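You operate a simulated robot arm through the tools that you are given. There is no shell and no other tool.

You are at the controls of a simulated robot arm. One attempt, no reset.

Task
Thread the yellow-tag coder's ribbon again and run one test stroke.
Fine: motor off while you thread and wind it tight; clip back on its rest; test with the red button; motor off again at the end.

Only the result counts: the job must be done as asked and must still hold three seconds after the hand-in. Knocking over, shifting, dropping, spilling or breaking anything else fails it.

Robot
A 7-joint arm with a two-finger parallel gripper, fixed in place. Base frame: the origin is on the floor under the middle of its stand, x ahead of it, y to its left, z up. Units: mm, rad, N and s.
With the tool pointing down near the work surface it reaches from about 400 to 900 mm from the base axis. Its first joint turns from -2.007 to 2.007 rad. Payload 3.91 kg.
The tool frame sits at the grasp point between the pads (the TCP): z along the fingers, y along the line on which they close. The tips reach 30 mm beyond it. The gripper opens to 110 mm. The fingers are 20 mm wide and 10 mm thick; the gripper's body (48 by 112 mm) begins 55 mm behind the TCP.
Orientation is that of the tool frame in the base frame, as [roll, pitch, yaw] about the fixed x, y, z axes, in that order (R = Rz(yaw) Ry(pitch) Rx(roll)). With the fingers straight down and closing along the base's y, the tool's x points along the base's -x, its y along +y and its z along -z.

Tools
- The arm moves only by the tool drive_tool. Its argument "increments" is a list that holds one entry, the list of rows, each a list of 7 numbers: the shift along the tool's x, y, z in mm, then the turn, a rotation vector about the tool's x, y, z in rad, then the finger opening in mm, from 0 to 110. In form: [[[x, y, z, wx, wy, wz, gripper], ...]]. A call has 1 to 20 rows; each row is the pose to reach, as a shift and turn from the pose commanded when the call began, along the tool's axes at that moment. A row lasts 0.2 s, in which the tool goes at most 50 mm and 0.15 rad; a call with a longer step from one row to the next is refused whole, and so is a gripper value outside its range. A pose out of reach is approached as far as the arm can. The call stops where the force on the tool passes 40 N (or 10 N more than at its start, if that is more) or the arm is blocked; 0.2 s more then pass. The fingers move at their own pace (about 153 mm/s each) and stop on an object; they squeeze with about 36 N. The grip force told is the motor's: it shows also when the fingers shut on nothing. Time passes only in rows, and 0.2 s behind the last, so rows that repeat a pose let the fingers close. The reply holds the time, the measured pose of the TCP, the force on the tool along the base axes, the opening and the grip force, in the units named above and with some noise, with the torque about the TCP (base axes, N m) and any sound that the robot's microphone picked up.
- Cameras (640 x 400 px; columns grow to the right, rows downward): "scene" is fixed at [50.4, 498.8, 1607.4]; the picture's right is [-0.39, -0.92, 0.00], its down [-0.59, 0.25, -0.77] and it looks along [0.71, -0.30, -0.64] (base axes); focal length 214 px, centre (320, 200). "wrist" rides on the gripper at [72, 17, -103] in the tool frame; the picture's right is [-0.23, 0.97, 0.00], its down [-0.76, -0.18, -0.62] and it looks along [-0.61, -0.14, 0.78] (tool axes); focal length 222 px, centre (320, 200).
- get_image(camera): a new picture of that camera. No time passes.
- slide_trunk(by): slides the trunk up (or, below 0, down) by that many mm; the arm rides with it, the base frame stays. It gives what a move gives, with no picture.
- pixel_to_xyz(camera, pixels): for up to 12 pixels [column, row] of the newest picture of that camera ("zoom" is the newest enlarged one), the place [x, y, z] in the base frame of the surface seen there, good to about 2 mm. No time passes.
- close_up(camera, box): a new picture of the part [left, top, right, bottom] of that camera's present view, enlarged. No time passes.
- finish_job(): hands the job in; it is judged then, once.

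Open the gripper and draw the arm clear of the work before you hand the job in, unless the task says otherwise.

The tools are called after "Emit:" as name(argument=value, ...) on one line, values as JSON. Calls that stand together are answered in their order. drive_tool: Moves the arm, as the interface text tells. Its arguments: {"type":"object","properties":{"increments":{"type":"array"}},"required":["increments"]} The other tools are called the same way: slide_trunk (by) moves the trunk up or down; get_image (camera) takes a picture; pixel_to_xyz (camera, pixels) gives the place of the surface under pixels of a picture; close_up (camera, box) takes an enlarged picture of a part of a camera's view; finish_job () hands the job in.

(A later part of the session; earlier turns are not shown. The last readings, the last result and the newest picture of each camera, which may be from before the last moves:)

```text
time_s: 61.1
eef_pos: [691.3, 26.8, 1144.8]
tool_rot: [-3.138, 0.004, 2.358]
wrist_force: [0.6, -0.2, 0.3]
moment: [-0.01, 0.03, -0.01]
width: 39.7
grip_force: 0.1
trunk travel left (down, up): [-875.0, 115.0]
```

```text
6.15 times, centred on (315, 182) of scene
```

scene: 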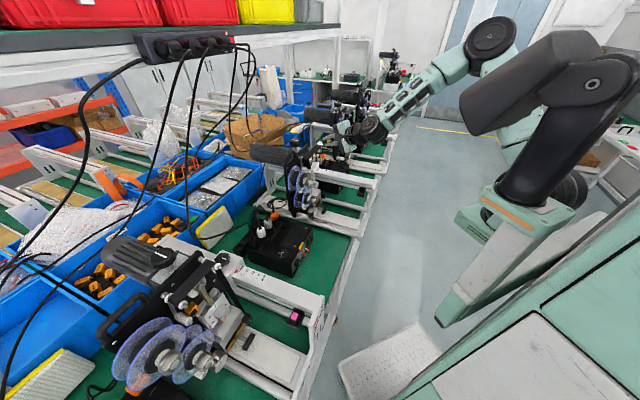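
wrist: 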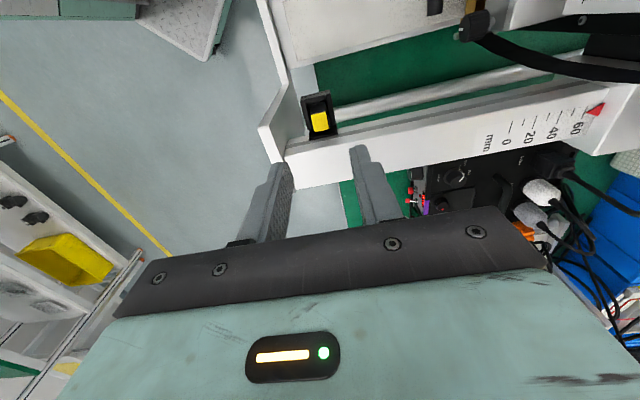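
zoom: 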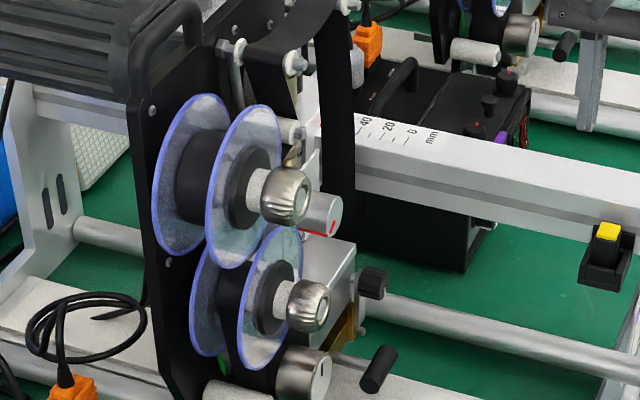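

The clip's height is the same as originally (1032.6). Next I wind the take-up spool: I turn the hand to face along d (x down) and move in front of the lower knob.

Emit:
drive_tool(increments=[[[11.4, 3.7, 2, -0.0864, -0.0864, -0.0864, 50], [22.9, 7.4, 4, -0.1727, -0.1727, -0.1727, 50], [34.3, 11.1, 7, -0.2591, -0.2591, -0.2591, 50], [45.7, 14.9, 11, -0.3455, -0.3455, -0.3455, 50], [57.1, 18.6, 15, -0.4319, -0.4319, -0.4319, 50], [68.6, 22.3, 20, -0.5182, -0.5182, -0.5182, 50], [80, 26, 25, -0.6046, -0.6046, -0.6046, 50]]])

Emit:
drive_tool(increments=[[[0, 0, 0, -0.0864, -0.0864, -0.0864, 50], [0, 0, 0, -0.1727, -0.1727, -0.1727, 50], [0, 0, 0, -0.2591, -0.2591, -0.2591, 50], [0, 0, 0, -0.3455, -0.3455, -0.3455, 50], [0, 0, 0, -0.4319, -0.4319, -0.4319, 50], [0, 0, 0, -0.5182, -0.5182, -0.5182, 50], [0, 0, 0, -0.6046, -0.6046, -0.6046, 50], [0, 0, 0, -0.6046, -0.6046, -0.6046, 50]]])

Emit:
get_image(camera="wrist")

Emit:
get_image(camera="scene")

```text
time_s: 62.7
eef_pos: [652.3, 101.4, 1117.8]
tool_rot: [2.683, 0.736, 2.827]
wrist_force: [1.0, -1.1, -0.8]
moment: [-0.01, -0.01, 0.0]
width: 50.2
grip_force: 0.0
trunk travel left (down, up): [-875.0, 115.0]
```

```text
time_s: 64.5
eef_pos: [651.1, 101.9, 1118.1]
tool_rot: [-1.865, 1.565, -1.077]
wrist_force: [-0.5, -0.3, -0.1]
moment: [0.01, -0.03, 0.03]
width: 50.0
grip_force: 0.1
trunk travel left (down, up): [-875.0, 115.0]
```

```text
taken
```

wrist: 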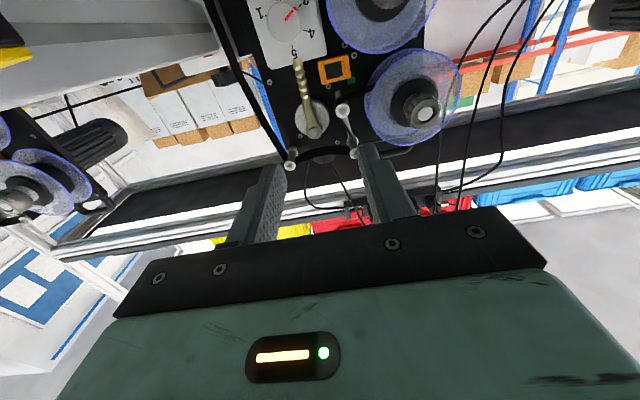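

```text
taken
```

scene: 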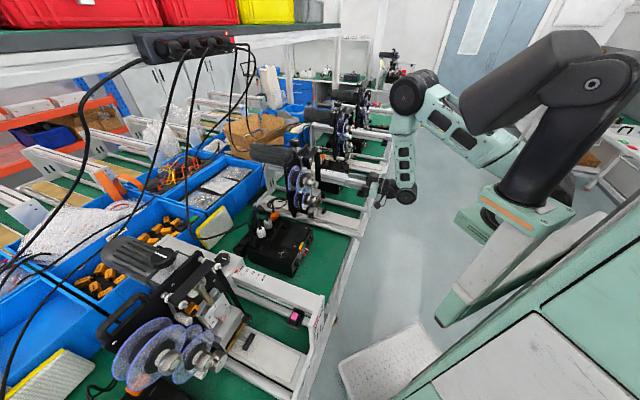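

The hand faces the coder, x down. From below I can see the dancer, rollers and ribbon; I zoom to see the arm relative to the green mark.

Emit:
close_up(camera="wrist", box=[230, 20, 430, 170])

Emit:
close_up(camera="scene", box=[300, 150, 330, 175])

```text
2.67 times, centred on (330, 95) of wrist
```

zoom: 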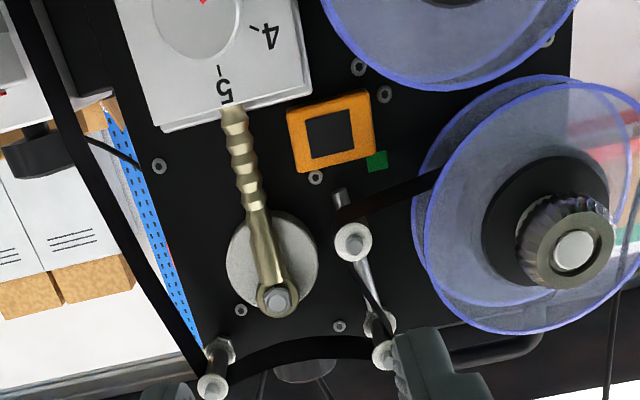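

```text
16.00 times, centred on (315, 162) of scene
```

zoom: 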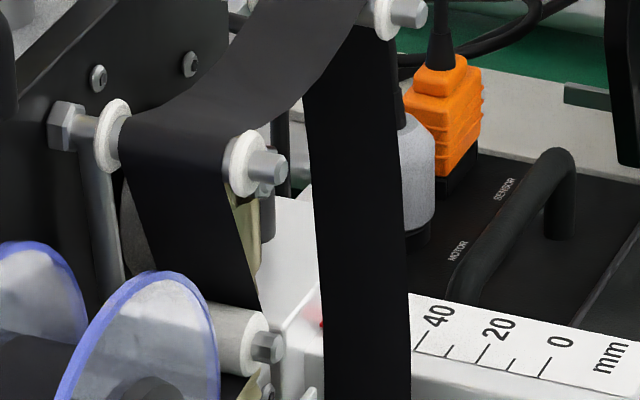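

The view confirms the whole route and that the dancer arm's tip is short of the green mark. I move in front of the lower knob (L≈309.5, z≈1035), stopping at D≈600.

Emit:
drive_tool(increments=[[[28, 26, 0, 0, 0, 0, 50], [56, 52, 0, 0, 0, 0, 50], [83, 78.8, 0, 0, 0, 0, 50], [83, 78.8, 35, 0, 0, 0, 50], [83, 78.8, 67.6, 0, 0, 0, 50], [83, 78.8, 67.6, 0, 0, 0, 50]]])

Emit:
get_image(camera="wrist")

Emit:
close_up(camera="wrist", box=[230, 0, 430, 160])

```text
time_s: 65.9
eef_pos: [643.5, 204.5, 1031.7]
tool_rot: [-2.19, 1.567, -1.403]
wrist_force: [-1.1, 1.0, -0.7]
moment: [0.0, -0.02, -0.01]
width: 50.1
grip_force: 0.1
trunk travel left (down, up): [-875.0, 115.0]
```

```text
taken
```

wrist: 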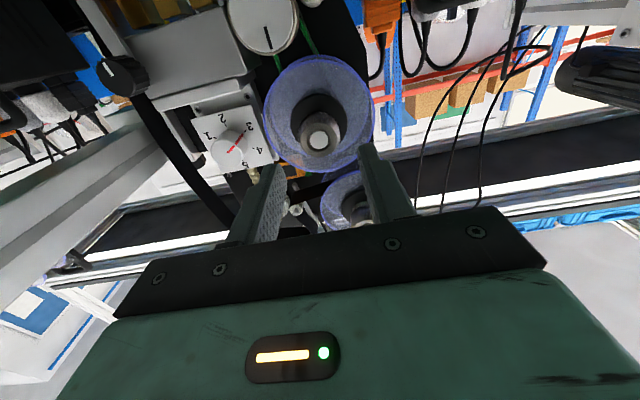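

```text
2.50 times, centred on (330, 80) of wrist
```

zoom: 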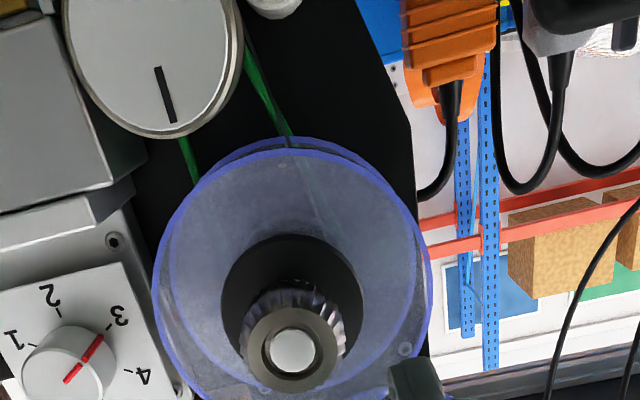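

I measure the knob's centre and radius precisely.

Emit:
pixel_to_xyz(camera="wrist", pixels=[[319.2, 140.8], [317, 138], [321, 143], [302.5, 140], [336.5, 139], [318, 126], [320, 155], [330, 128], [308, 128]])

Emit:
close_up(camera="wrist", box=[290, 100, 350, 165])

```text
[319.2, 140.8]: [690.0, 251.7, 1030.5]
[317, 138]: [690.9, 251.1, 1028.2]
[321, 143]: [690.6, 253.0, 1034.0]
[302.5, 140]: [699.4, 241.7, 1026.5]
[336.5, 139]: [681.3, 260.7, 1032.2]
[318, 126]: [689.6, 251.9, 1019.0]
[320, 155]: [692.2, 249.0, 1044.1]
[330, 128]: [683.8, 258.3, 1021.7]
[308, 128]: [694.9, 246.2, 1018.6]
```

```text
6.15 times, centred on (320, 132) of wrist
```

zoom: 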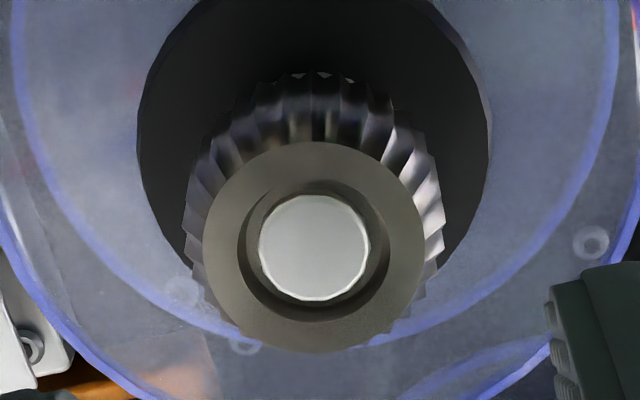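

The knob's centre is L=310.5, z=1031.5, radius ≈13–16 mm; my TCP is aligned with it. I pre-roll the hand by −1.9 rad so that I have a long clockwise winding stroke.

Emit:
drive_tool(increments=[[[0, 0, 0, 0, 0, -0.146, 50], [0, 0, 0, 0, 0, -0.292, 50], [0, 0, 0, 0, 0, -0.438, 50], [0, 0, 0, 0, 0, -0.585, 50], [0, 0, 0, 0, 0, -0.731, 50], [0, 0, 0, 0, 0, -0.877, 50], [0, 0, 0, 0, 0, -1.023, 50], [0, 0, 0, 0, 0, -1.169, 50], [0, 0, 0, 0, 0, -1.315, 50], [0, 0, 0, 0, 0, -1.462, 50], [0, 0, 0, 0, 0, -1.608, 50], [0, 0, 0, 0, 0, -1.754, 50], [0, 0, 0, 0, 0, -1.9, 50], [0, 0, 0, 0, 0, -1.9, 50]]])

Emit:
get_image(camera="wrist")

```text
time_s: 68.9
eef_pos: [643.7, 205.5, 1035.5]
tool_rot: [-1.573, -0.336, -0.781]
wrist_force: [0.6, -0.4, 0.5]
moment: [0.0, -0.02, 0.01]
width: 50.1
grip_force: 0.0
trunk travel left (down, up): [-875.0, 115.0]
```

```text
taken
```

wrist: 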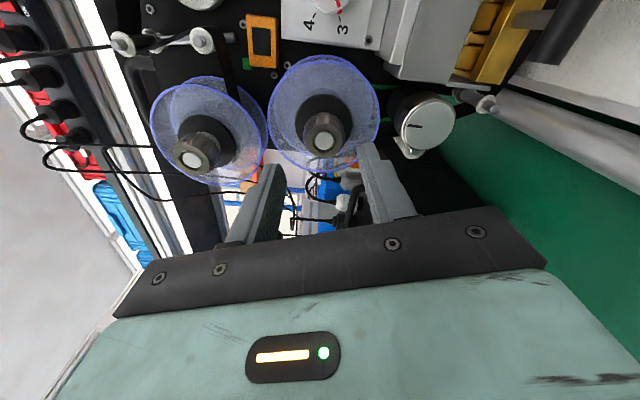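

Roll done (x points right/up), with a 4 mm drift in z. I correct it, advance so the fingers straddle the knob (tips D≈688), and check before closing.

Emit:
drive_tool(increments=[[[-0.7, 4, 0, 0, 0, 0, 50], [-0.7, 4, 20, 0, 0, 0, 50], [-0.7, 4, 40, 0, 0, 0, 50], [-0.7, 4, 57.5, 0, 0, 0, 50], [-0.7, 4, 57.5, 0, 0, 0, 50]]])

Emit:
get_image(camera="wrist")

Emit:
close_up(camera="scene", box=[290, 170, 350, 215])

```text
time_s: 70.1
eef_pos: [684.4, 246.6, 1030.4]
tool_rot: [-1.575, -0.334, -0.78]
wrist_force: [0.4, 0.7, 0.0]
moment: [0.0, 0.01, 0.02]
width: 50.1
grip_force: 0.1
trunk travel left (down, up): [-875.0, 115.0]
```

```text
taken
```

wrist: 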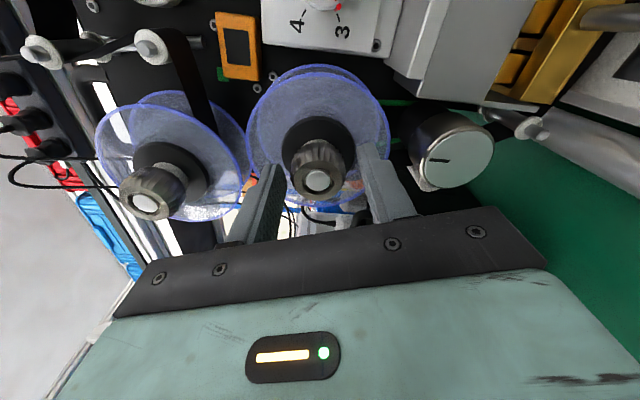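

```text
8.89 times, centred on (320, 192) of scene
```

zoom: 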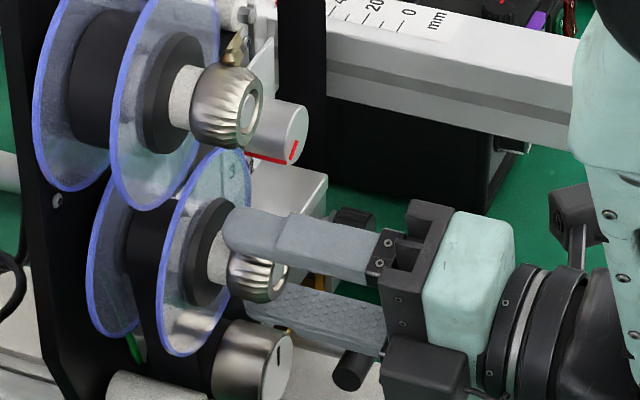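

The fingers straddle the lower knob. I close on it.

Emit:
drive_tool(increments=[[[0, 0, 0, 0, 0, 0, 20], [0, 0, 0, 0, 0, 0, 0], [0, 0, 0, 0, 0, 0, 0]]])

Emit:
close_up(camera="scene", box=[290, 170, 350, 215])

```text
time_s: 70.9
eef_pos: [685.0, 244.0, 1032.3]
tool_rot: [-1.571, -0.334, -0.781]
wrist_force: [-1.2, 2.5, 7.8]
moment: [0.24, -0.27, 0.09]
width: 32.1
grip_force: 35.4
trunk travel left (down, up): [-875.0, 115.0]
```

```text
8.89 times, centred on (320, 192) of scene
```

zoom: 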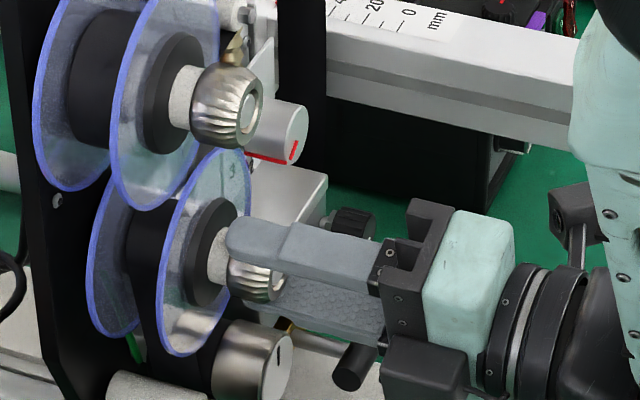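

Gripped at 32 mm. I correct 1.5 mm upward to relieve the side load and start winding clockwise (+z rotation) by 1.4 rad.

Emit:
drive_tool(increments=[[[0.5, -1.4, 0, 0, 0, 0, 0], [0.5, -1.4, 0, 0, 0, 0.14, 0], [0.5, -1.4, 0, 0, 0, 0.28, 0], [0.5, -1.4, 0, 0, 0, 0.42, 0], [0.5, -1.4, 0, 0, 0, 0.56, 0], [0.5, -1.4, 0, 0, 0, 0.7, 0], [0.5, -1.4, 0, 0, 0, 0.84, 0], [0.5, -1.4, 0, 0, 0, 0.98, 0], [0.5, -1.4, 0, 0, 0, 1.12, 0], [0.5, -1.4, 0, 0, 0, 1.26, 0], [0.5, -1.4, 0, 0, 0, 1.4, 0]]])

Emit:
close_up(camera="scene", box=[285, 145, 345, 215])

Emit:
close_up(camera="scene", box=[300, 150, 330, 175])

```text
time_s: 73.3
eef_pos: [685.4, 245.4, 1031.8]
tool_rot: [-1.575, 1.068, -0.788]
wrist_force: [-6.3, -0.1, -0.3]
moment: [0.18, -0.21, 0.16]
width: 32.5
grip_force: 36.0
trunk travel left (down, up): [-875.0, 115.0]
```

```text
5.71 times, centred on (315, 180) of scene
```

zoom: 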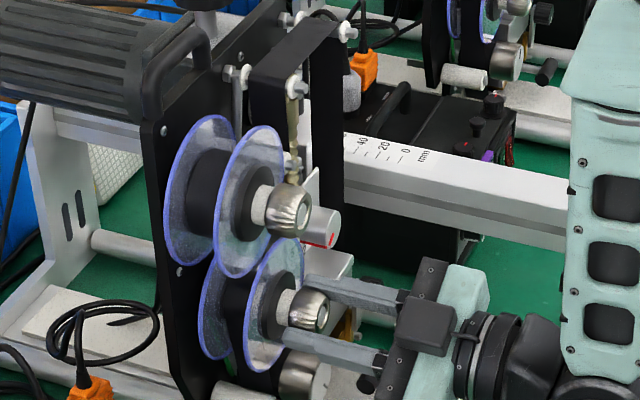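

```text
16.00 times, centred on (315, 162) of scene
```

zoom: 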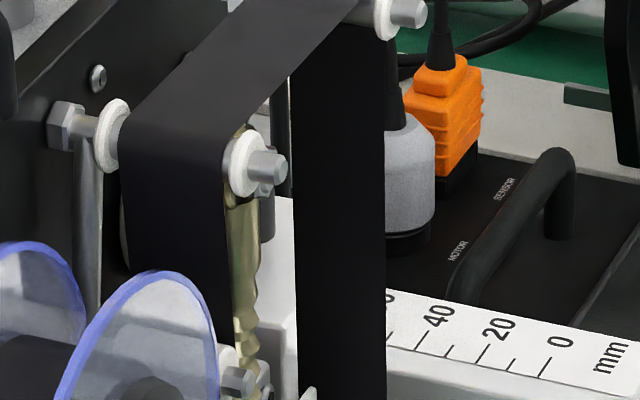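

The slack is gone and the dancer has swung left already. I look at the dancer arm relative to the green mark.

Emit:
get_image(camera="wrist")

Emit:
close_up(camera="scene", box=[302, 158, 322, 180])

```text
taken
```

wrist: 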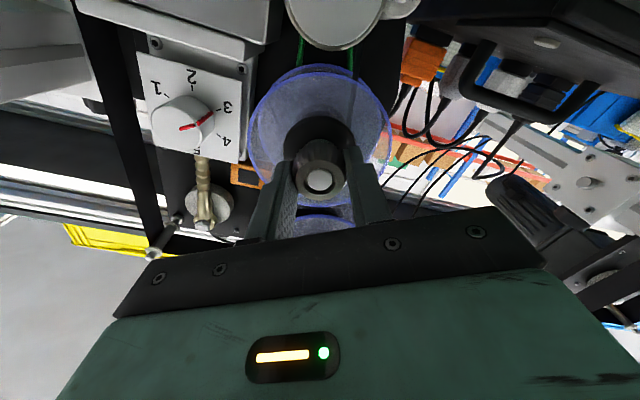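

```text
16.00 times, centred on (312, 169) of scene
```

zoom: 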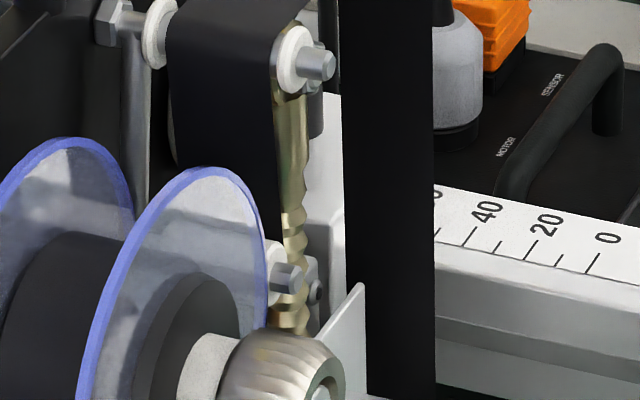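

I measure the dancer's tip position in the scene view to compute the arm's angle.

Emit:
pixel_to_xyz(camera="scene", pixels=[[310.2, 173.6], [310.6, 174.2], [309.4, 173.5], [312.1, 161.2], [312.6, 161], [302.4, 165], [309.2, 172]])

Emit:
close_up(camera="wrist", box=[140, 140, 300, 260])

```text
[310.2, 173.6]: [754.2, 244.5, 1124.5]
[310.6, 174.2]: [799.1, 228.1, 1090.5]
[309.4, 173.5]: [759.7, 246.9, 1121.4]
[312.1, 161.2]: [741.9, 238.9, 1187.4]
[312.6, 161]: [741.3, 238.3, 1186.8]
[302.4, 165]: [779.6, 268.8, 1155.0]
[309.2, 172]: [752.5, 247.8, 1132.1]
```

```text
3.33 times, centred on (220, 200) of wrist
```

zoom: 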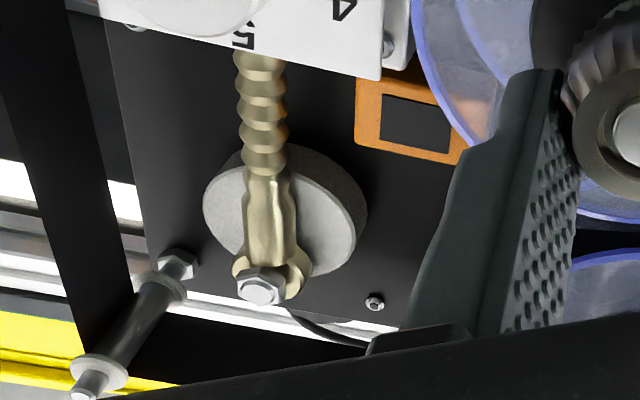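

The dancer has moved only slightly so far. I continue winding by 0.42 rad and check again.

Emit:
drive_tool(increments=[[[0, 0, 0, 0, 0, 0.14, 0], [0, 0, 0, 0, 0, 0.28, 0], [0, 0, 0, 0, 0, 0.42, 0]]])

Emit:
close_up(camera="scene", box=[302, 158, 322, 180])

Emit:
pixel_to_xyz(camera="scene", pixels=[[310, 173.5], [309.5, 173.2], [309.8, 174], [310.2, 173.6], [309.2, 173.8]])

```text
time_s: 74.1
eef_pos: [684.2, 244.8, 1032.5]
tool_rot: [-1.618, 1.49, -0.831]
wrist_force: [-1.7, -0.9, -2.6]
moment: [0.1, -0.11, -0.07]
width: 32.4
grip_force: 35.8
trunk travel left (down, up): [-875.0, 115.0]
```

```text
16.00 times, centred on (312, 169) of scene
```

zoom: 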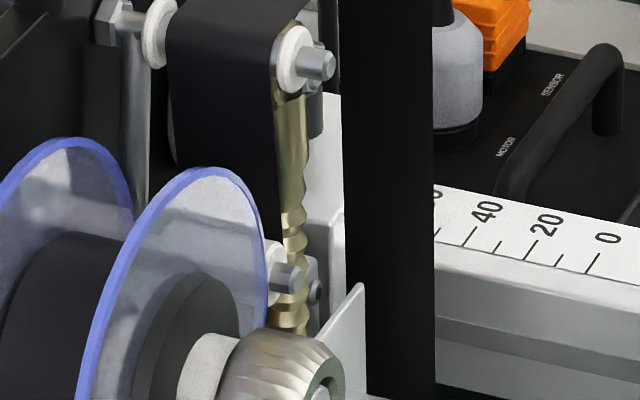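

```text
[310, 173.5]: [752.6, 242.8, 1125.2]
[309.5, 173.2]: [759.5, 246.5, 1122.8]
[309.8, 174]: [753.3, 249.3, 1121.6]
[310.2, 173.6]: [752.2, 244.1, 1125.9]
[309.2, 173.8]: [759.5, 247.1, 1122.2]
```

The dancer no longer moves with winding. To compare with a correctly tensioned machine, I measure the magenta coder's dancer and top-left roller tips.

Emit:
close_up(camera="scene", box=[178, 298, 208, 330])

Emit:
pixel_to_xyz(camera="zoom", pixels=[[150, 90], [160, 85], [250, 280], [240, 300], [260, 290], [60, 240], [55, 250], [120, 200], [40, 215]])

```text
12.50 times, centred on (193, 314) of scene
```

zoom: 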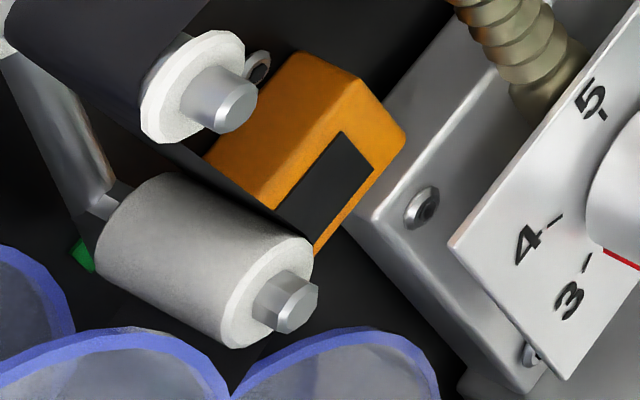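

```text
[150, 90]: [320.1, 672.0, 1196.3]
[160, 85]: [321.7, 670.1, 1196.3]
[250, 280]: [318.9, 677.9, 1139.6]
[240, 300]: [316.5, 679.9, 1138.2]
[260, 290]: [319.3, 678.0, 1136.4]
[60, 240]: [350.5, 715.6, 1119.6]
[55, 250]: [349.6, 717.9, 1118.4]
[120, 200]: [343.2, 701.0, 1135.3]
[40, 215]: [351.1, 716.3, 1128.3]
```

I take the exact screw-tip pixels on that zoom.

Emit:
pixel_to_xyz(camera="zoom", pixels=[[238, 108], [235, 104], [300, 310], [297, 306], [82, 256], [84, 250], [105, 200], [110, 195]])

Emit:
close_up(camera="scene", box=[300, 160, 318, 182])

Emit:
pixel_to_xyz(camera="zoom", pixels=[[350, 115], [345, 110], [330, 310], [335, 305], [340, 320], [318, 290]])

```text
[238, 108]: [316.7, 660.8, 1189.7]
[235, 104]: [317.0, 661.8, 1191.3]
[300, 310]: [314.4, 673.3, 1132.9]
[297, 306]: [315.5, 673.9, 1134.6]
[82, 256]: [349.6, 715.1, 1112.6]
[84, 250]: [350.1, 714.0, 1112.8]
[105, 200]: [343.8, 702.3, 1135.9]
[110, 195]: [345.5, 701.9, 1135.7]
```

```text
16.00 times, centred on (309, 171) of scene
```

zoom: 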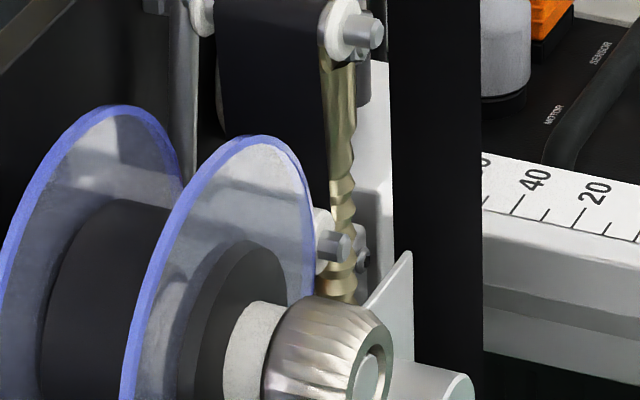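

```text
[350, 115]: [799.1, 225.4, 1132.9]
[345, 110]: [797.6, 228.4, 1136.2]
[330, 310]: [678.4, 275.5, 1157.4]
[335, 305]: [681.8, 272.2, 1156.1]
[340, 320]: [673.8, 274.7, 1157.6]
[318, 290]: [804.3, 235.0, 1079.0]
```

Depth picks on the small dancer tip are ambiguous from the scene. I release the knob, back off and look directly at the dancer arm and green mark with the wrist camera.

Emit:
drive_tool(increments=[[[0, 0, 0, 0, 0, 0, 30], [0, 0, 0, 0, 0, 0, 50], [0, 0, -25, 0, 0, 0, 50], [0, 0, -60, 0, 0, 0, 50], [0, 0, -60, 0, 0, 0, 50]]])

Emit:
get_image(camera="wrist")

Emit:
close_up(camera="scene", box=[302, 158, 322, 180])

```text
time_s: 75.3
eef_pos: [641.7, 200.9, 1031.9]
tool_rot: [-1.6, 1.487, -0.811]
wrist_force: [-0.9, -0.2, 0.4]
moment: [-0.02, 0.04, 0.03]
width: 50.2
grip_force: 0.1
trunk travel left (down, up): [-875.0, 115.0]
```

```text
taken
```

wrist: 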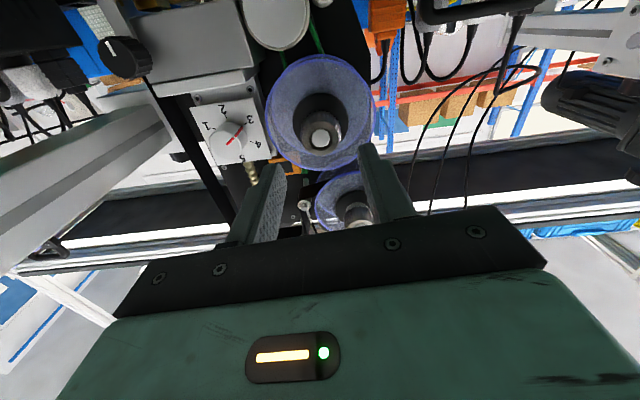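

```text
16.00 times, centred on (312, 169) of scene
```

zoom: 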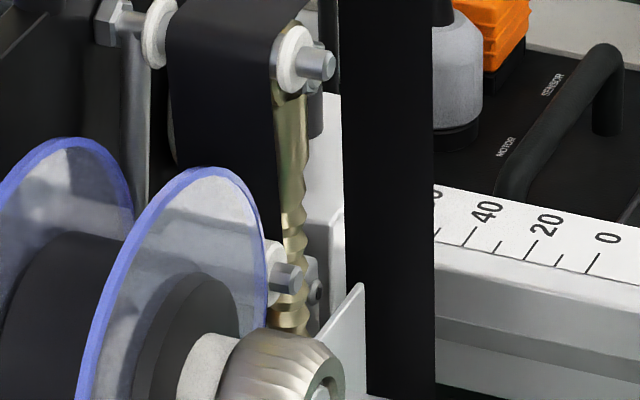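

The ribbon stays tight after release. I move up-right and back to view the dancer and green mark directly.

Emit:
drive_tool(increments=[[[0, 0, -35, 0, 0, 0, 50], [-26, -28, -45, 0, 0, 0, 50], [-53, -56, -55, 0, 0, 0, 50], [-79.3, -83.5, -63.8, 0, 0, 0, 50], [-79.3, -83.5, -63.8, 0, 0, 0, 50]]])

Emit:
get_image(camera="wrist")

Emit:
close_up(camera="wrist", box=[230, 20, 430, 170])

Emit:
close_up(camera="wrist", box=[320, 60, 400, 140])

```text
time_s: 76.5
eef_pos: [650.2, 102.1, 1121.3]
tool_rot: [-1.605, 1.488, -0.819]
wrist_force: [-1.4, 0.4, 1.1]
moment: [0.01, -0.01, 0.01]
width: 50.2
grip_force: 0.0
trunk travel left (down, up): [-875.0, 115.0]
```

```text
taken
```

wrist: 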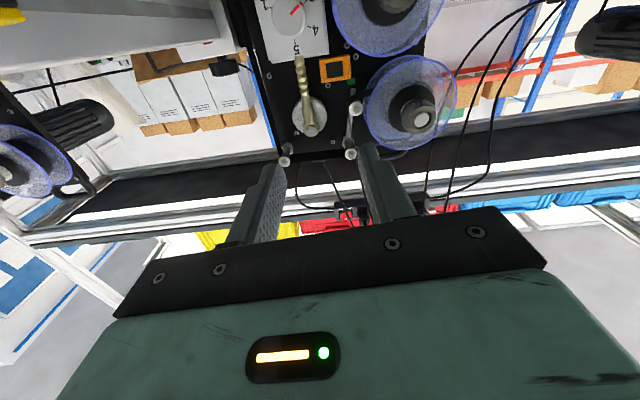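

```text
2.67 times, centred on (330, 95) of wrist
```

zoom: 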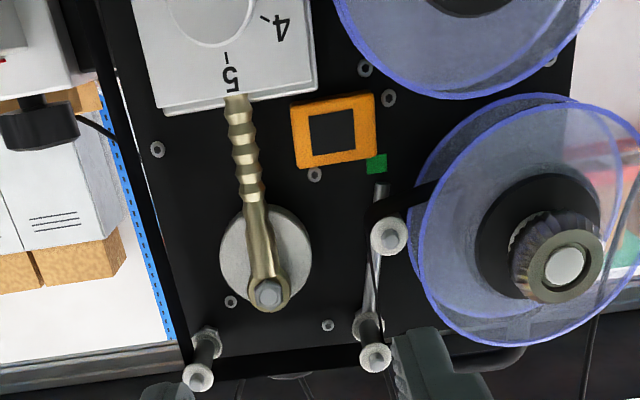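

```text
5.00 times, centred on (360, 100) of wrist
```

zoom: 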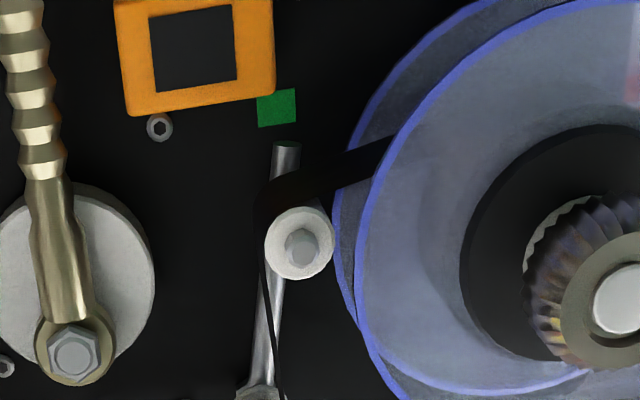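

The dancer arm's end now points right at the green mark: the ribbon is tight. Next comes the test: motor on, red button, motor off. I rotate the hand back to the panel-pressing orientation (x left, 20° down).

Emit:
drive_tool(increments=[[[0, 0, 0, 0.0243, 0.0216, 0.1368, 0], [0, 0, 0, 0.0487, 0.0433, 0.2736, 0], [0, 0, 0, 0.073, 0.0649, 0.4104, 0], [0, 0, 0, 0.0974, 0.0866, 0.5472, 0], [0, 0, 0, 0.1217, 0.1082, 0.684, 0], [0, 0, 0, 0.1461, 0.1299, 0.8208, 0], [0, 0, 0, 0.1704, 0.1515, 0.9576, 0], [0, 0, 0, 0.1947, 0.1731, 1.0944, 0], [0, 0, 0, 0.2191, 0.1948, 1.2312, 0], [0, 0, 0, 0.2434, 0.2164, 1.368, 0], [0, 0, 0, 0.2678, 0.2381, 1.5048, 0], [0, 0, 0, 0.2921, 0.2597, 1.6416, 0], [0, 0, 0, 0.2921, 0.2597, 1.6416, 0]]])

Emit:
close_up(camera="scene", box=[295, 190, 345, 225])

Emit:
get_image(camera="wrist")

```text
time_s: 79.3
eef_pos: [651.7, 103.7, 1119.1]
tool_rot: [1.92, 0.001, 2.322]
wrist_force: [0.3, 0.5, 0.3]
moment: [-0.01, -0.03, 0.02]
width: 0.4
grip_force: 36.1
trunk travel left (down, up): [-875.0, 115.0]
```

```text
11.43 times, centred on (320, 208) of scene
```

zoom: 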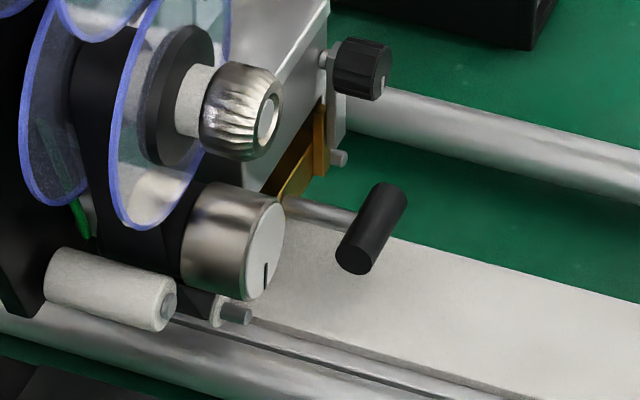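

```text
taken
```

wrist: 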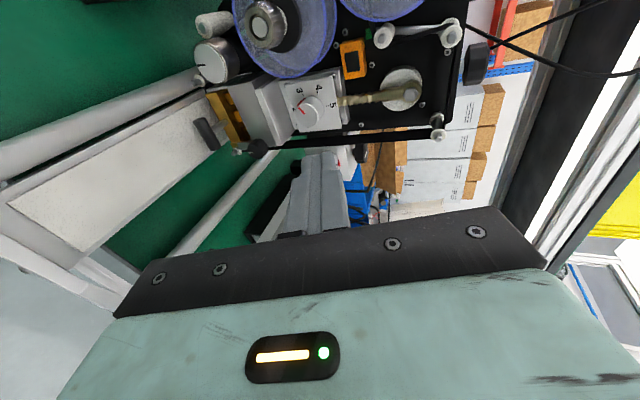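

The ribbon looks taut. From this angle I also check dancer versus green mark and the overall path.

Emit:
close_up(camera="wrist", box=[330, 10, 470, 150])

Emit:
close_up(camera="wrist", box=[190, 0, 350, 170])

```text
2.86 times, centred on (400, 80) of wrist
```

zoom: 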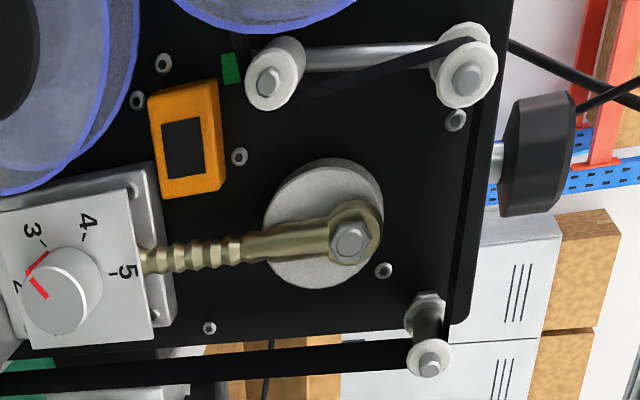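

```text
2.35 times, centred on (270, 85) of wrist
```

zoom: 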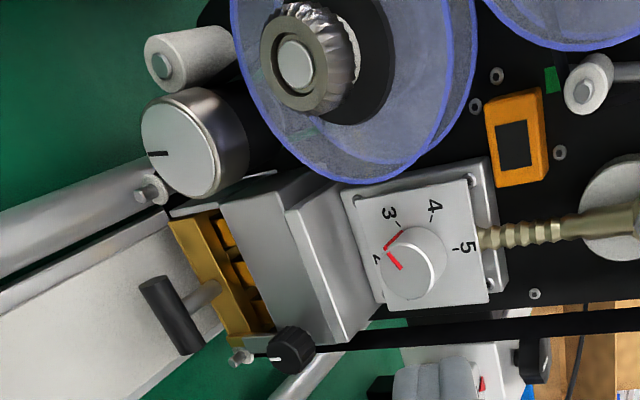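

I measure the dancer and roller tips here to compare with the magenta coder's tight position (dancer 10 mm left of the pivot).

Emit:
pixel_to_xyz(camera="wrist", pixels=[[382.5, 38], [383, 39], [381.5, 38], [451.4, 37.3], [452, 38], [450.5, 37]])

```text
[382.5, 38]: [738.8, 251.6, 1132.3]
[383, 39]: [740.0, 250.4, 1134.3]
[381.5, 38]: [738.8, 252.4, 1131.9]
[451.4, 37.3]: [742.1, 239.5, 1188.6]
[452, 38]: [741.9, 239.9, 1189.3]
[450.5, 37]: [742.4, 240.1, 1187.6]
```

It matches (10 mm left of the pivot), so the tension is right. I move to the staging pose in front of the control box.

Emit:
drive_tool(increments=[[[25, -28.9, 14.8, 0, 0, 0, 0], [50.1, -57.8, 29.6, 0, 0, 0, 0], [75.1, -86.7, 44.4, 0, 0, 0, 0], [100.2, -115.6, 59.2, 0, 0, 0, 0], [125.2, -144.5, 74, 0, 0, 0, 0], [125.2, -144.5, 74, 0, 0, 0, 0]]])

Emit:
get_image(camera="wrist")

Emit:
close_up(camera="wrist", box=[170, 0, 330, 110])

```text
time_s: 80.7
eef_pos: [583.7, 209.4, 957.5]
tool_rot: [1.921, 0.001, 2.322]
wrist_force: [-0.2, 0.3, 0.5]
moment: [0.04, -0.03, 0.01]
width: 0.3
grip_force: 35.6
trunk travel left (down, up): [-875.0, 115.0]
```

```text
taken
```

wrist: 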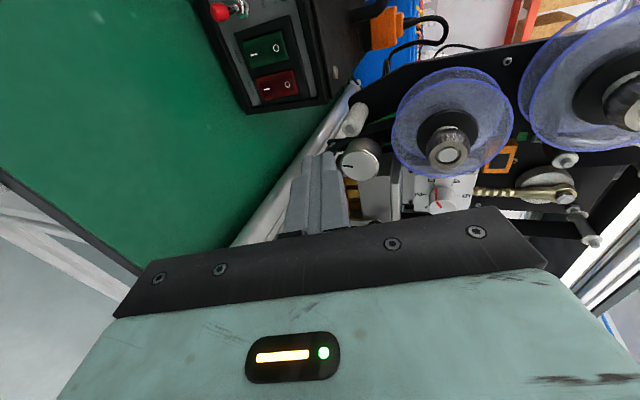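

```text
3.64 times, centred on (250, 55) of wrist
```

zoom: 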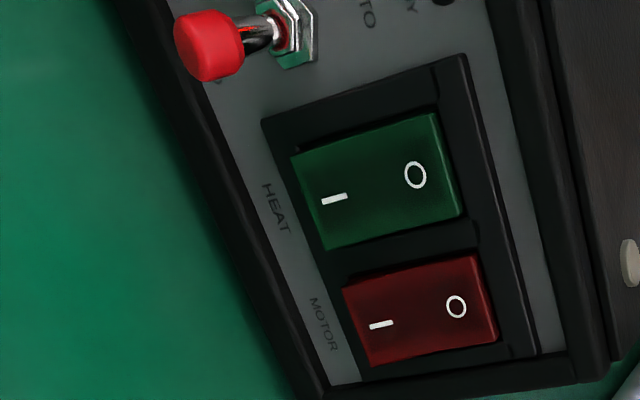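

The MOTOR rocker is off (dark). I measure its I end.

Emit:
pixel_to_xyz(camera="zoom", pixels=[[380, 325], [365, 320], [355, 325], [400, 320], [455, 307], [420, 315], [335, 200], [415, 175], [340, 350]])

```text
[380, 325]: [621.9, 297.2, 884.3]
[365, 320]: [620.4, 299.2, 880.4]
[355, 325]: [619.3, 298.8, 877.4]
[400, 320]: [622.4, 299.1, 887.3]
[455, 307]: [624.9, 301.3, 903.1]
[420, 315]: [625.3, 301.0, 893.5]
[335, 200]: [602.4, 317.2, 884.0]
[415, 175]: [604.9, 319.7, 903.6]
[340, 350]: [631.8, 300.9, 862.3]
```

I place the closed tips just in front of the I end (z≈881), well clear of the HEAT rocker.

Emit:
drive_tool(increments=[[[12.7, -18.7, 21.9, 0, 0, 0, 0], [25.3, -37.4, 43.7, 0, 0, 0, 0], [38, -56.1, 65.6, 0, 0, 0, 0], [38, -56.1, 65.6, 0, 0, 0, 0]]])

Emit:
get_image(camera="wrist")

Emit:
close_up(camera="scene", box=[285, 205, 345, 255])

```text
time_s: 81.7
eef_pos: [585.4, 265.1, 882.9]
tool_rot: [1.921, 0.001, 2.321]
wrist_force: [0.3, 0.2, 0.7]
moment: [0.0, 0.03, -0.01]
width: 0.2
grip_force: 36.2
trunk travel left (down, up): [-875.0, 115.0]
```

```text
taken
```

wrist: 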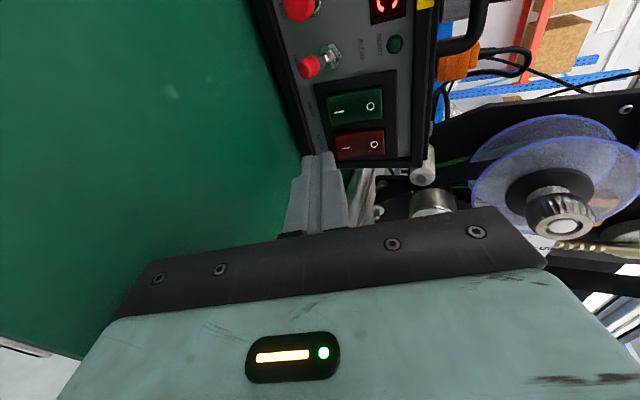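

```text
8.00 times, centred on (315, 230) of scene
```

zoom: 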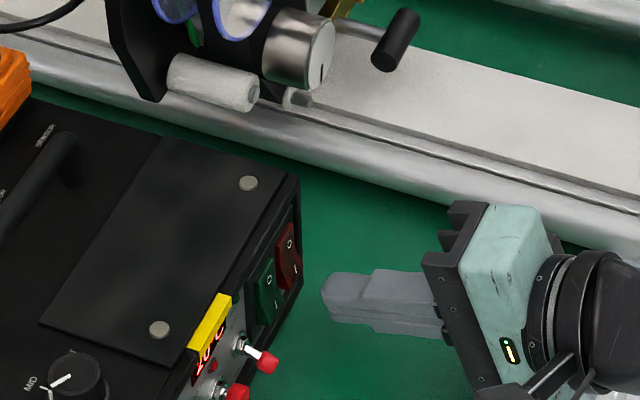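

The tips are aligned with the I end. I push forward in small steps.

Emit:
drive_tool(increments=[[[0, 2.7, 7.5, 0, 0, 0, 0], [0, 4.8, 13.2, 0, 0, 0, 0], [0, 6.2, 16.9, 0, 0, 0, 0], [0, 7.2, 19.7, 0, 0, 0, 0]]])

Emit:
close_up(camera="scene", box=[285, 205, 345, 255])

```text
time_s: 82.7
eef_pos: [601.3, 278.2, 882.7]
tool_rot: [1.923, 0.002, 2.325]
wrist_force: [-9.0, -12.1, 4.7]
moment: [0.09, -0.05, 0.05]
width: 0.0
grip_force: 36.2
trunk travel left (down, up): [-875.0, 115.0]
heard: click
```

```text
8.00 times, centred on (315, 230) of scene
```

zoom: 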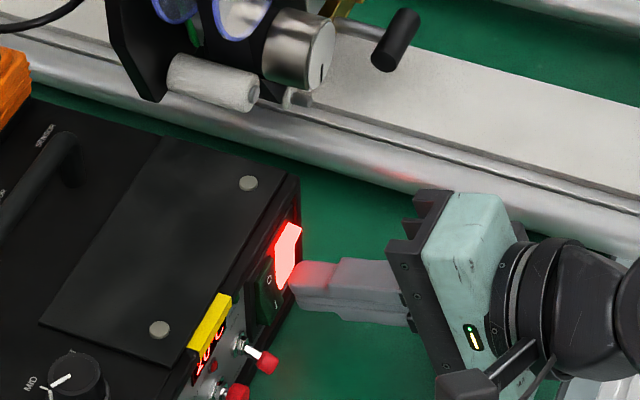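

Click heard and the MOTOR light is on. I back off and measure the TEST button.

Emit:
drive_tool(increments=[[[0, -8.5, -23.5, 0, 0, 0, 0], [0, -22, -61, 0, 0, 0, 0], [0, -22, -61, 0, 0, 0, 0]]])

Emit:
get_image(camera="wrist")

Emit:
close_up(camera="wrist", box=[230, 0, 400, 140])

```text
time_s: 83.5
eef_pos: [555.3, 233.5, 881.3]
tool_rot: [1.92, 0.002, 2.322]
wrist_force: [-0.6, 0.1, -0.6]
moment: [0.0, -0.05, 0.0]
width: 0.0
grip_force: 36.2
trunk travel left (down, up): [-875.0, 115.0]
```

```text
taken
```

wrist: 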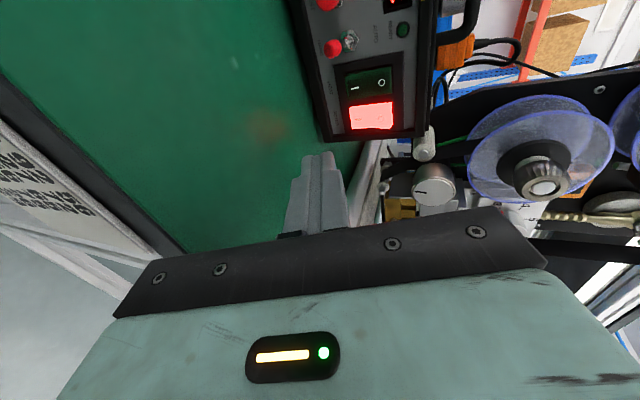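

```text
2.86 times, centred on (315, 70) of wrist
```

zoom: 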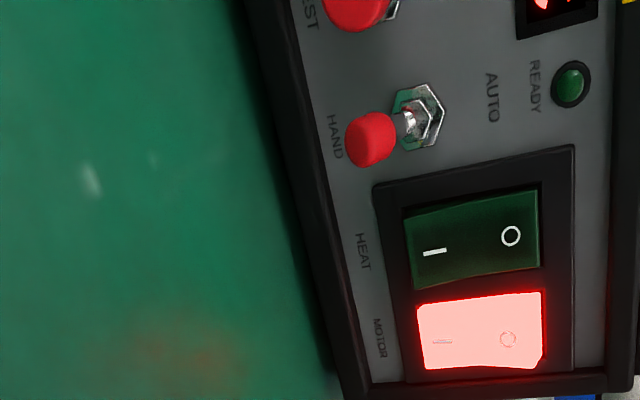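

The toggle stands on HAND, HEAT is off, MOTOR lit. I shift left in front of the TEST button and measure it.

Emit:
drive_tool(increments=[[[40, 0, 0, 0, 0, 0, 0], [80, 0, 0, 0, 0, 0, 0], [80, 0, 0, 0, 0, 0, 0]]])

Emit:
get_image(camera="wrist")

Emit:
close_up(camera="wrist", box=[260, 30, 420, 160])

```text
time_s: 84.3
eef_pos: [498.2, 292.3, 883.7]
tool_rot: [1.92, 0.0, 2.323]
wrist_force: [0.2, 0.0, -0.5]
moment: [0.03, 0.02, 0.01]
width: 0.0
grip_force: 36.2
trunk travel left (down, up): [-875.0, 115.0]
```

```text
taken
```

wrist: 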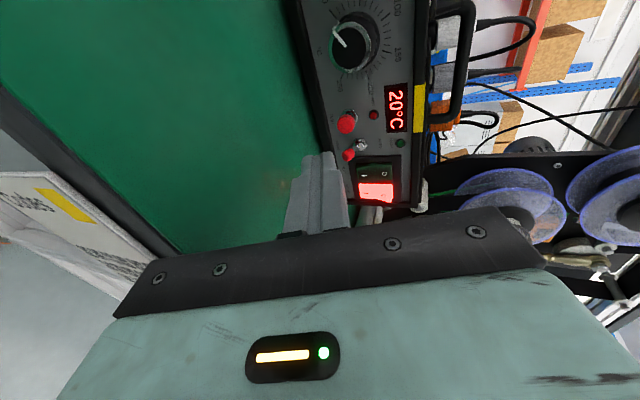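

```text
3.08 times, centred on (340, 95) of wrist
```

zoom: 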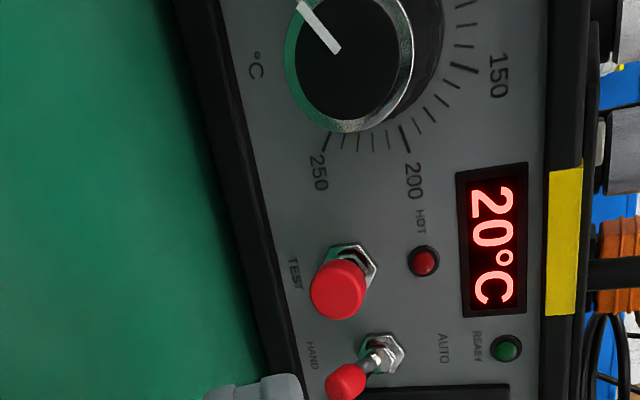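

I measure the TEST cap and the toggle cap.

Emit:
pixel_to_xyz(camera="zoom", pixels=[[338, 290], [330, 285], [348, 292], [320, 290], [358, 285], [338, 312], [345, 380], [350, 375], [335, 385], [360, 60], [345, 120], [340, 270]])

```text
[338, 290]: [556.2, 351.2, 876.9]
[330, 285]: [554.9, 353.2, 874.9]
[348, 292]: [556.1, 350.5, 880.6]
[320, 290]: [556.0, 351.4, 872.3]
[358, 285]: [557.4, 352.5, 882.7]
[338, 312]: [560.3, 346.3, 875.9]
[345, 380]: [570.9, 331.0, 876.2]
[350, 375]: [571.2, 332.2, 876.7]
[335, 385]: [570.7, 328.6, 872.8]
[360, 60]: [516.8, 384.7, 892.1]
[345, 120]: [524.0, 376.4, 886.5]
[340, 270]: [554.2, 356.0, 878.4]
```

The TEST cap is centred at (556, 351, 877.5) and the toggle is 26 mm to its right. I approach to about 6 mm in front of the cap.

Emit:
drive_tool(increments=[[[4.6, 6.8, 21.2, 0, 0, 0, 0], [4.6, 13.6, 42.4, 0, 0, 0, 0], [4.6, 13.6, 42.4, 0, 0, 0, 0]]])

Emit:
get_image(camera="wrist")

Emit:
close_up(camera="wrist", box=[270, 90, 400, 200])

Emit:
close_up(camera="scene", box=[285, 215, 335, 265])

```text
time_s: 85.1
eef_pos: [528.6, 328.3, 880.8]
tool_rot: [1.92, 0.001, 2.322]
wrist_force: [-0.6, -0.1, 0.3]
moment: [-0.01, -0.02, 0.0]
width: 0.1
grip_force: 35.5
trunk travel left (down, up): [-875.0, 115.0]
```

```text
taken
```

wrist: 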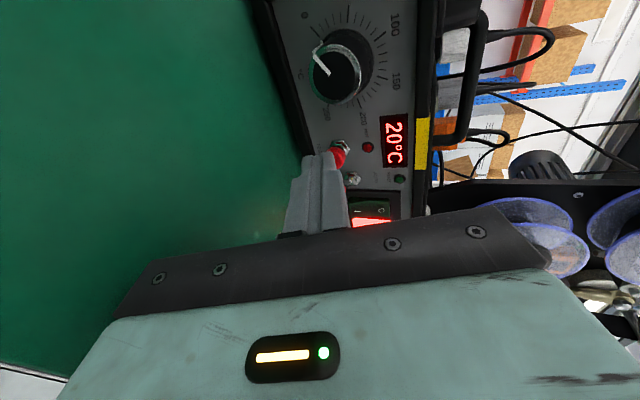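

```text
3.64 times, centred on (335, 145) of wrist
```

zoom: 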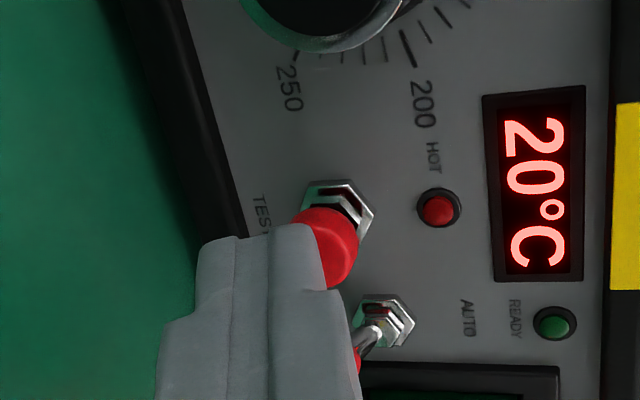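

```text
8.00 times, centred on (310, 240) of scene
```

zoom: 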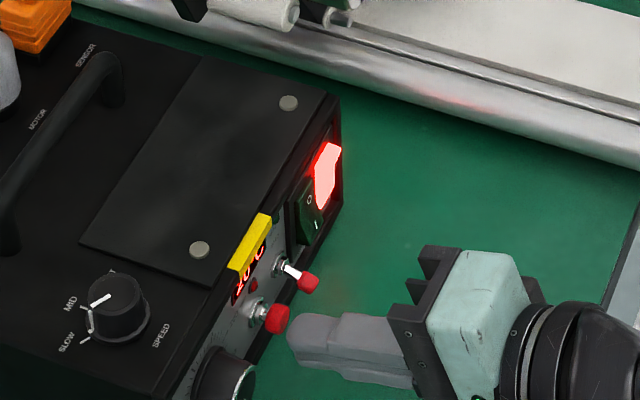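

The tip is about 4 mm in front of the TEST cap and clear of the toggle. I press it in small steps, once.

Emit:
drive_tool(increments=[[[0, 1.0, 2.8, 0, 0, 0, 0], [0, 1.9, 5.2, 0, 0, 0, 0], [0, 2.6, 7, 0, 0, 0, 0], [0, 3.1, 8.5, 0, 0, 0, 0]]])

Emit:
close_up(camera="scene", box=[285, 215, 335, 265])

```text
time_s: 86.1
eef_pos: [535.5, 332.9, 881.1]
tool_rot: [1.919, 0.003, 2.323]
wrist_force: [-2.8, -2.1, -0.3]
moment: [0.02, 0.02, 0.0]
width: 0.0
grip_force: 35.7
trunk travel left (down, up): [-875.0, 115.0]
heard: click
```

```text
8.00 times, centred on (310, 240) of scene
```

zoom: 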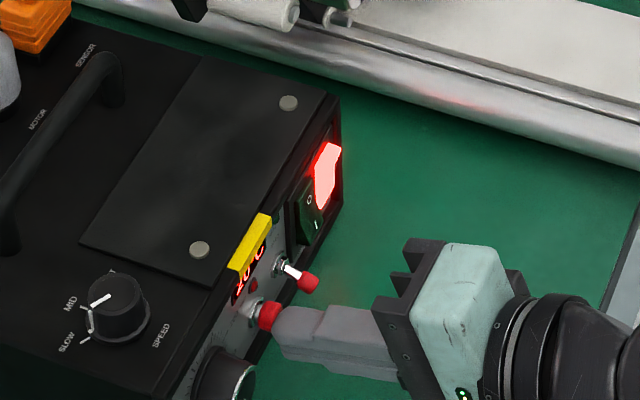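

A click: the button went in. I back off and listen/watch for the stroke.

Emit:
drive_tool(increments=[[[0, -3.4, -9.4, 0, 0, 0, 0], [0, -8, -22, 0, 0, 0, 0], [0, -16, -44, 0, 0, 0, 0], [0, -16, -44, 0, 0, 0, 0]]])

Emit:
close_up(camera="scene", box=[285, 145, 345, 215])

Emit:
close_up(camera="scene", box=[285, 215, 335, 265])

```text
time_s: 87.1
eef_pos: [502.9, 303.1, 880.9]
tool_rot: [1.92, 0.001, 2.324]
wrist_force: [-0.3, 0.4, -0.2]
moment: [0.03, 0.02, -0.02]
width: 0.0
grip_force: 36.2
trunk travel left (down, up): [-875.0, 115.0]
```

```text
5.71 times, centred on (315, 180) of scene
```

zoom: 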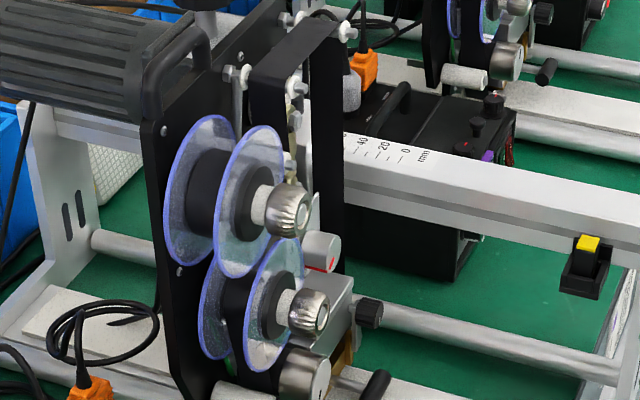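

```text
8.00 times, centred on (310, 240) of scene
```

zoom: 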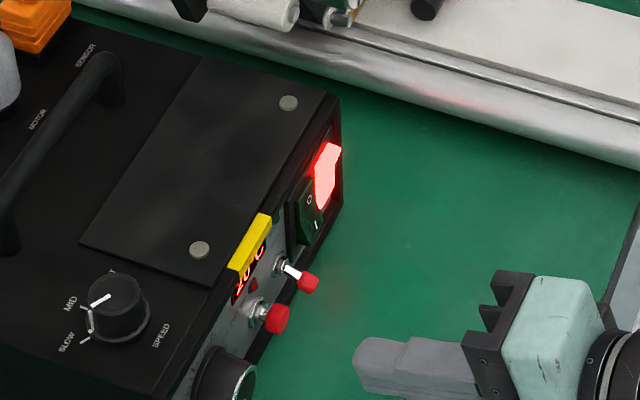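

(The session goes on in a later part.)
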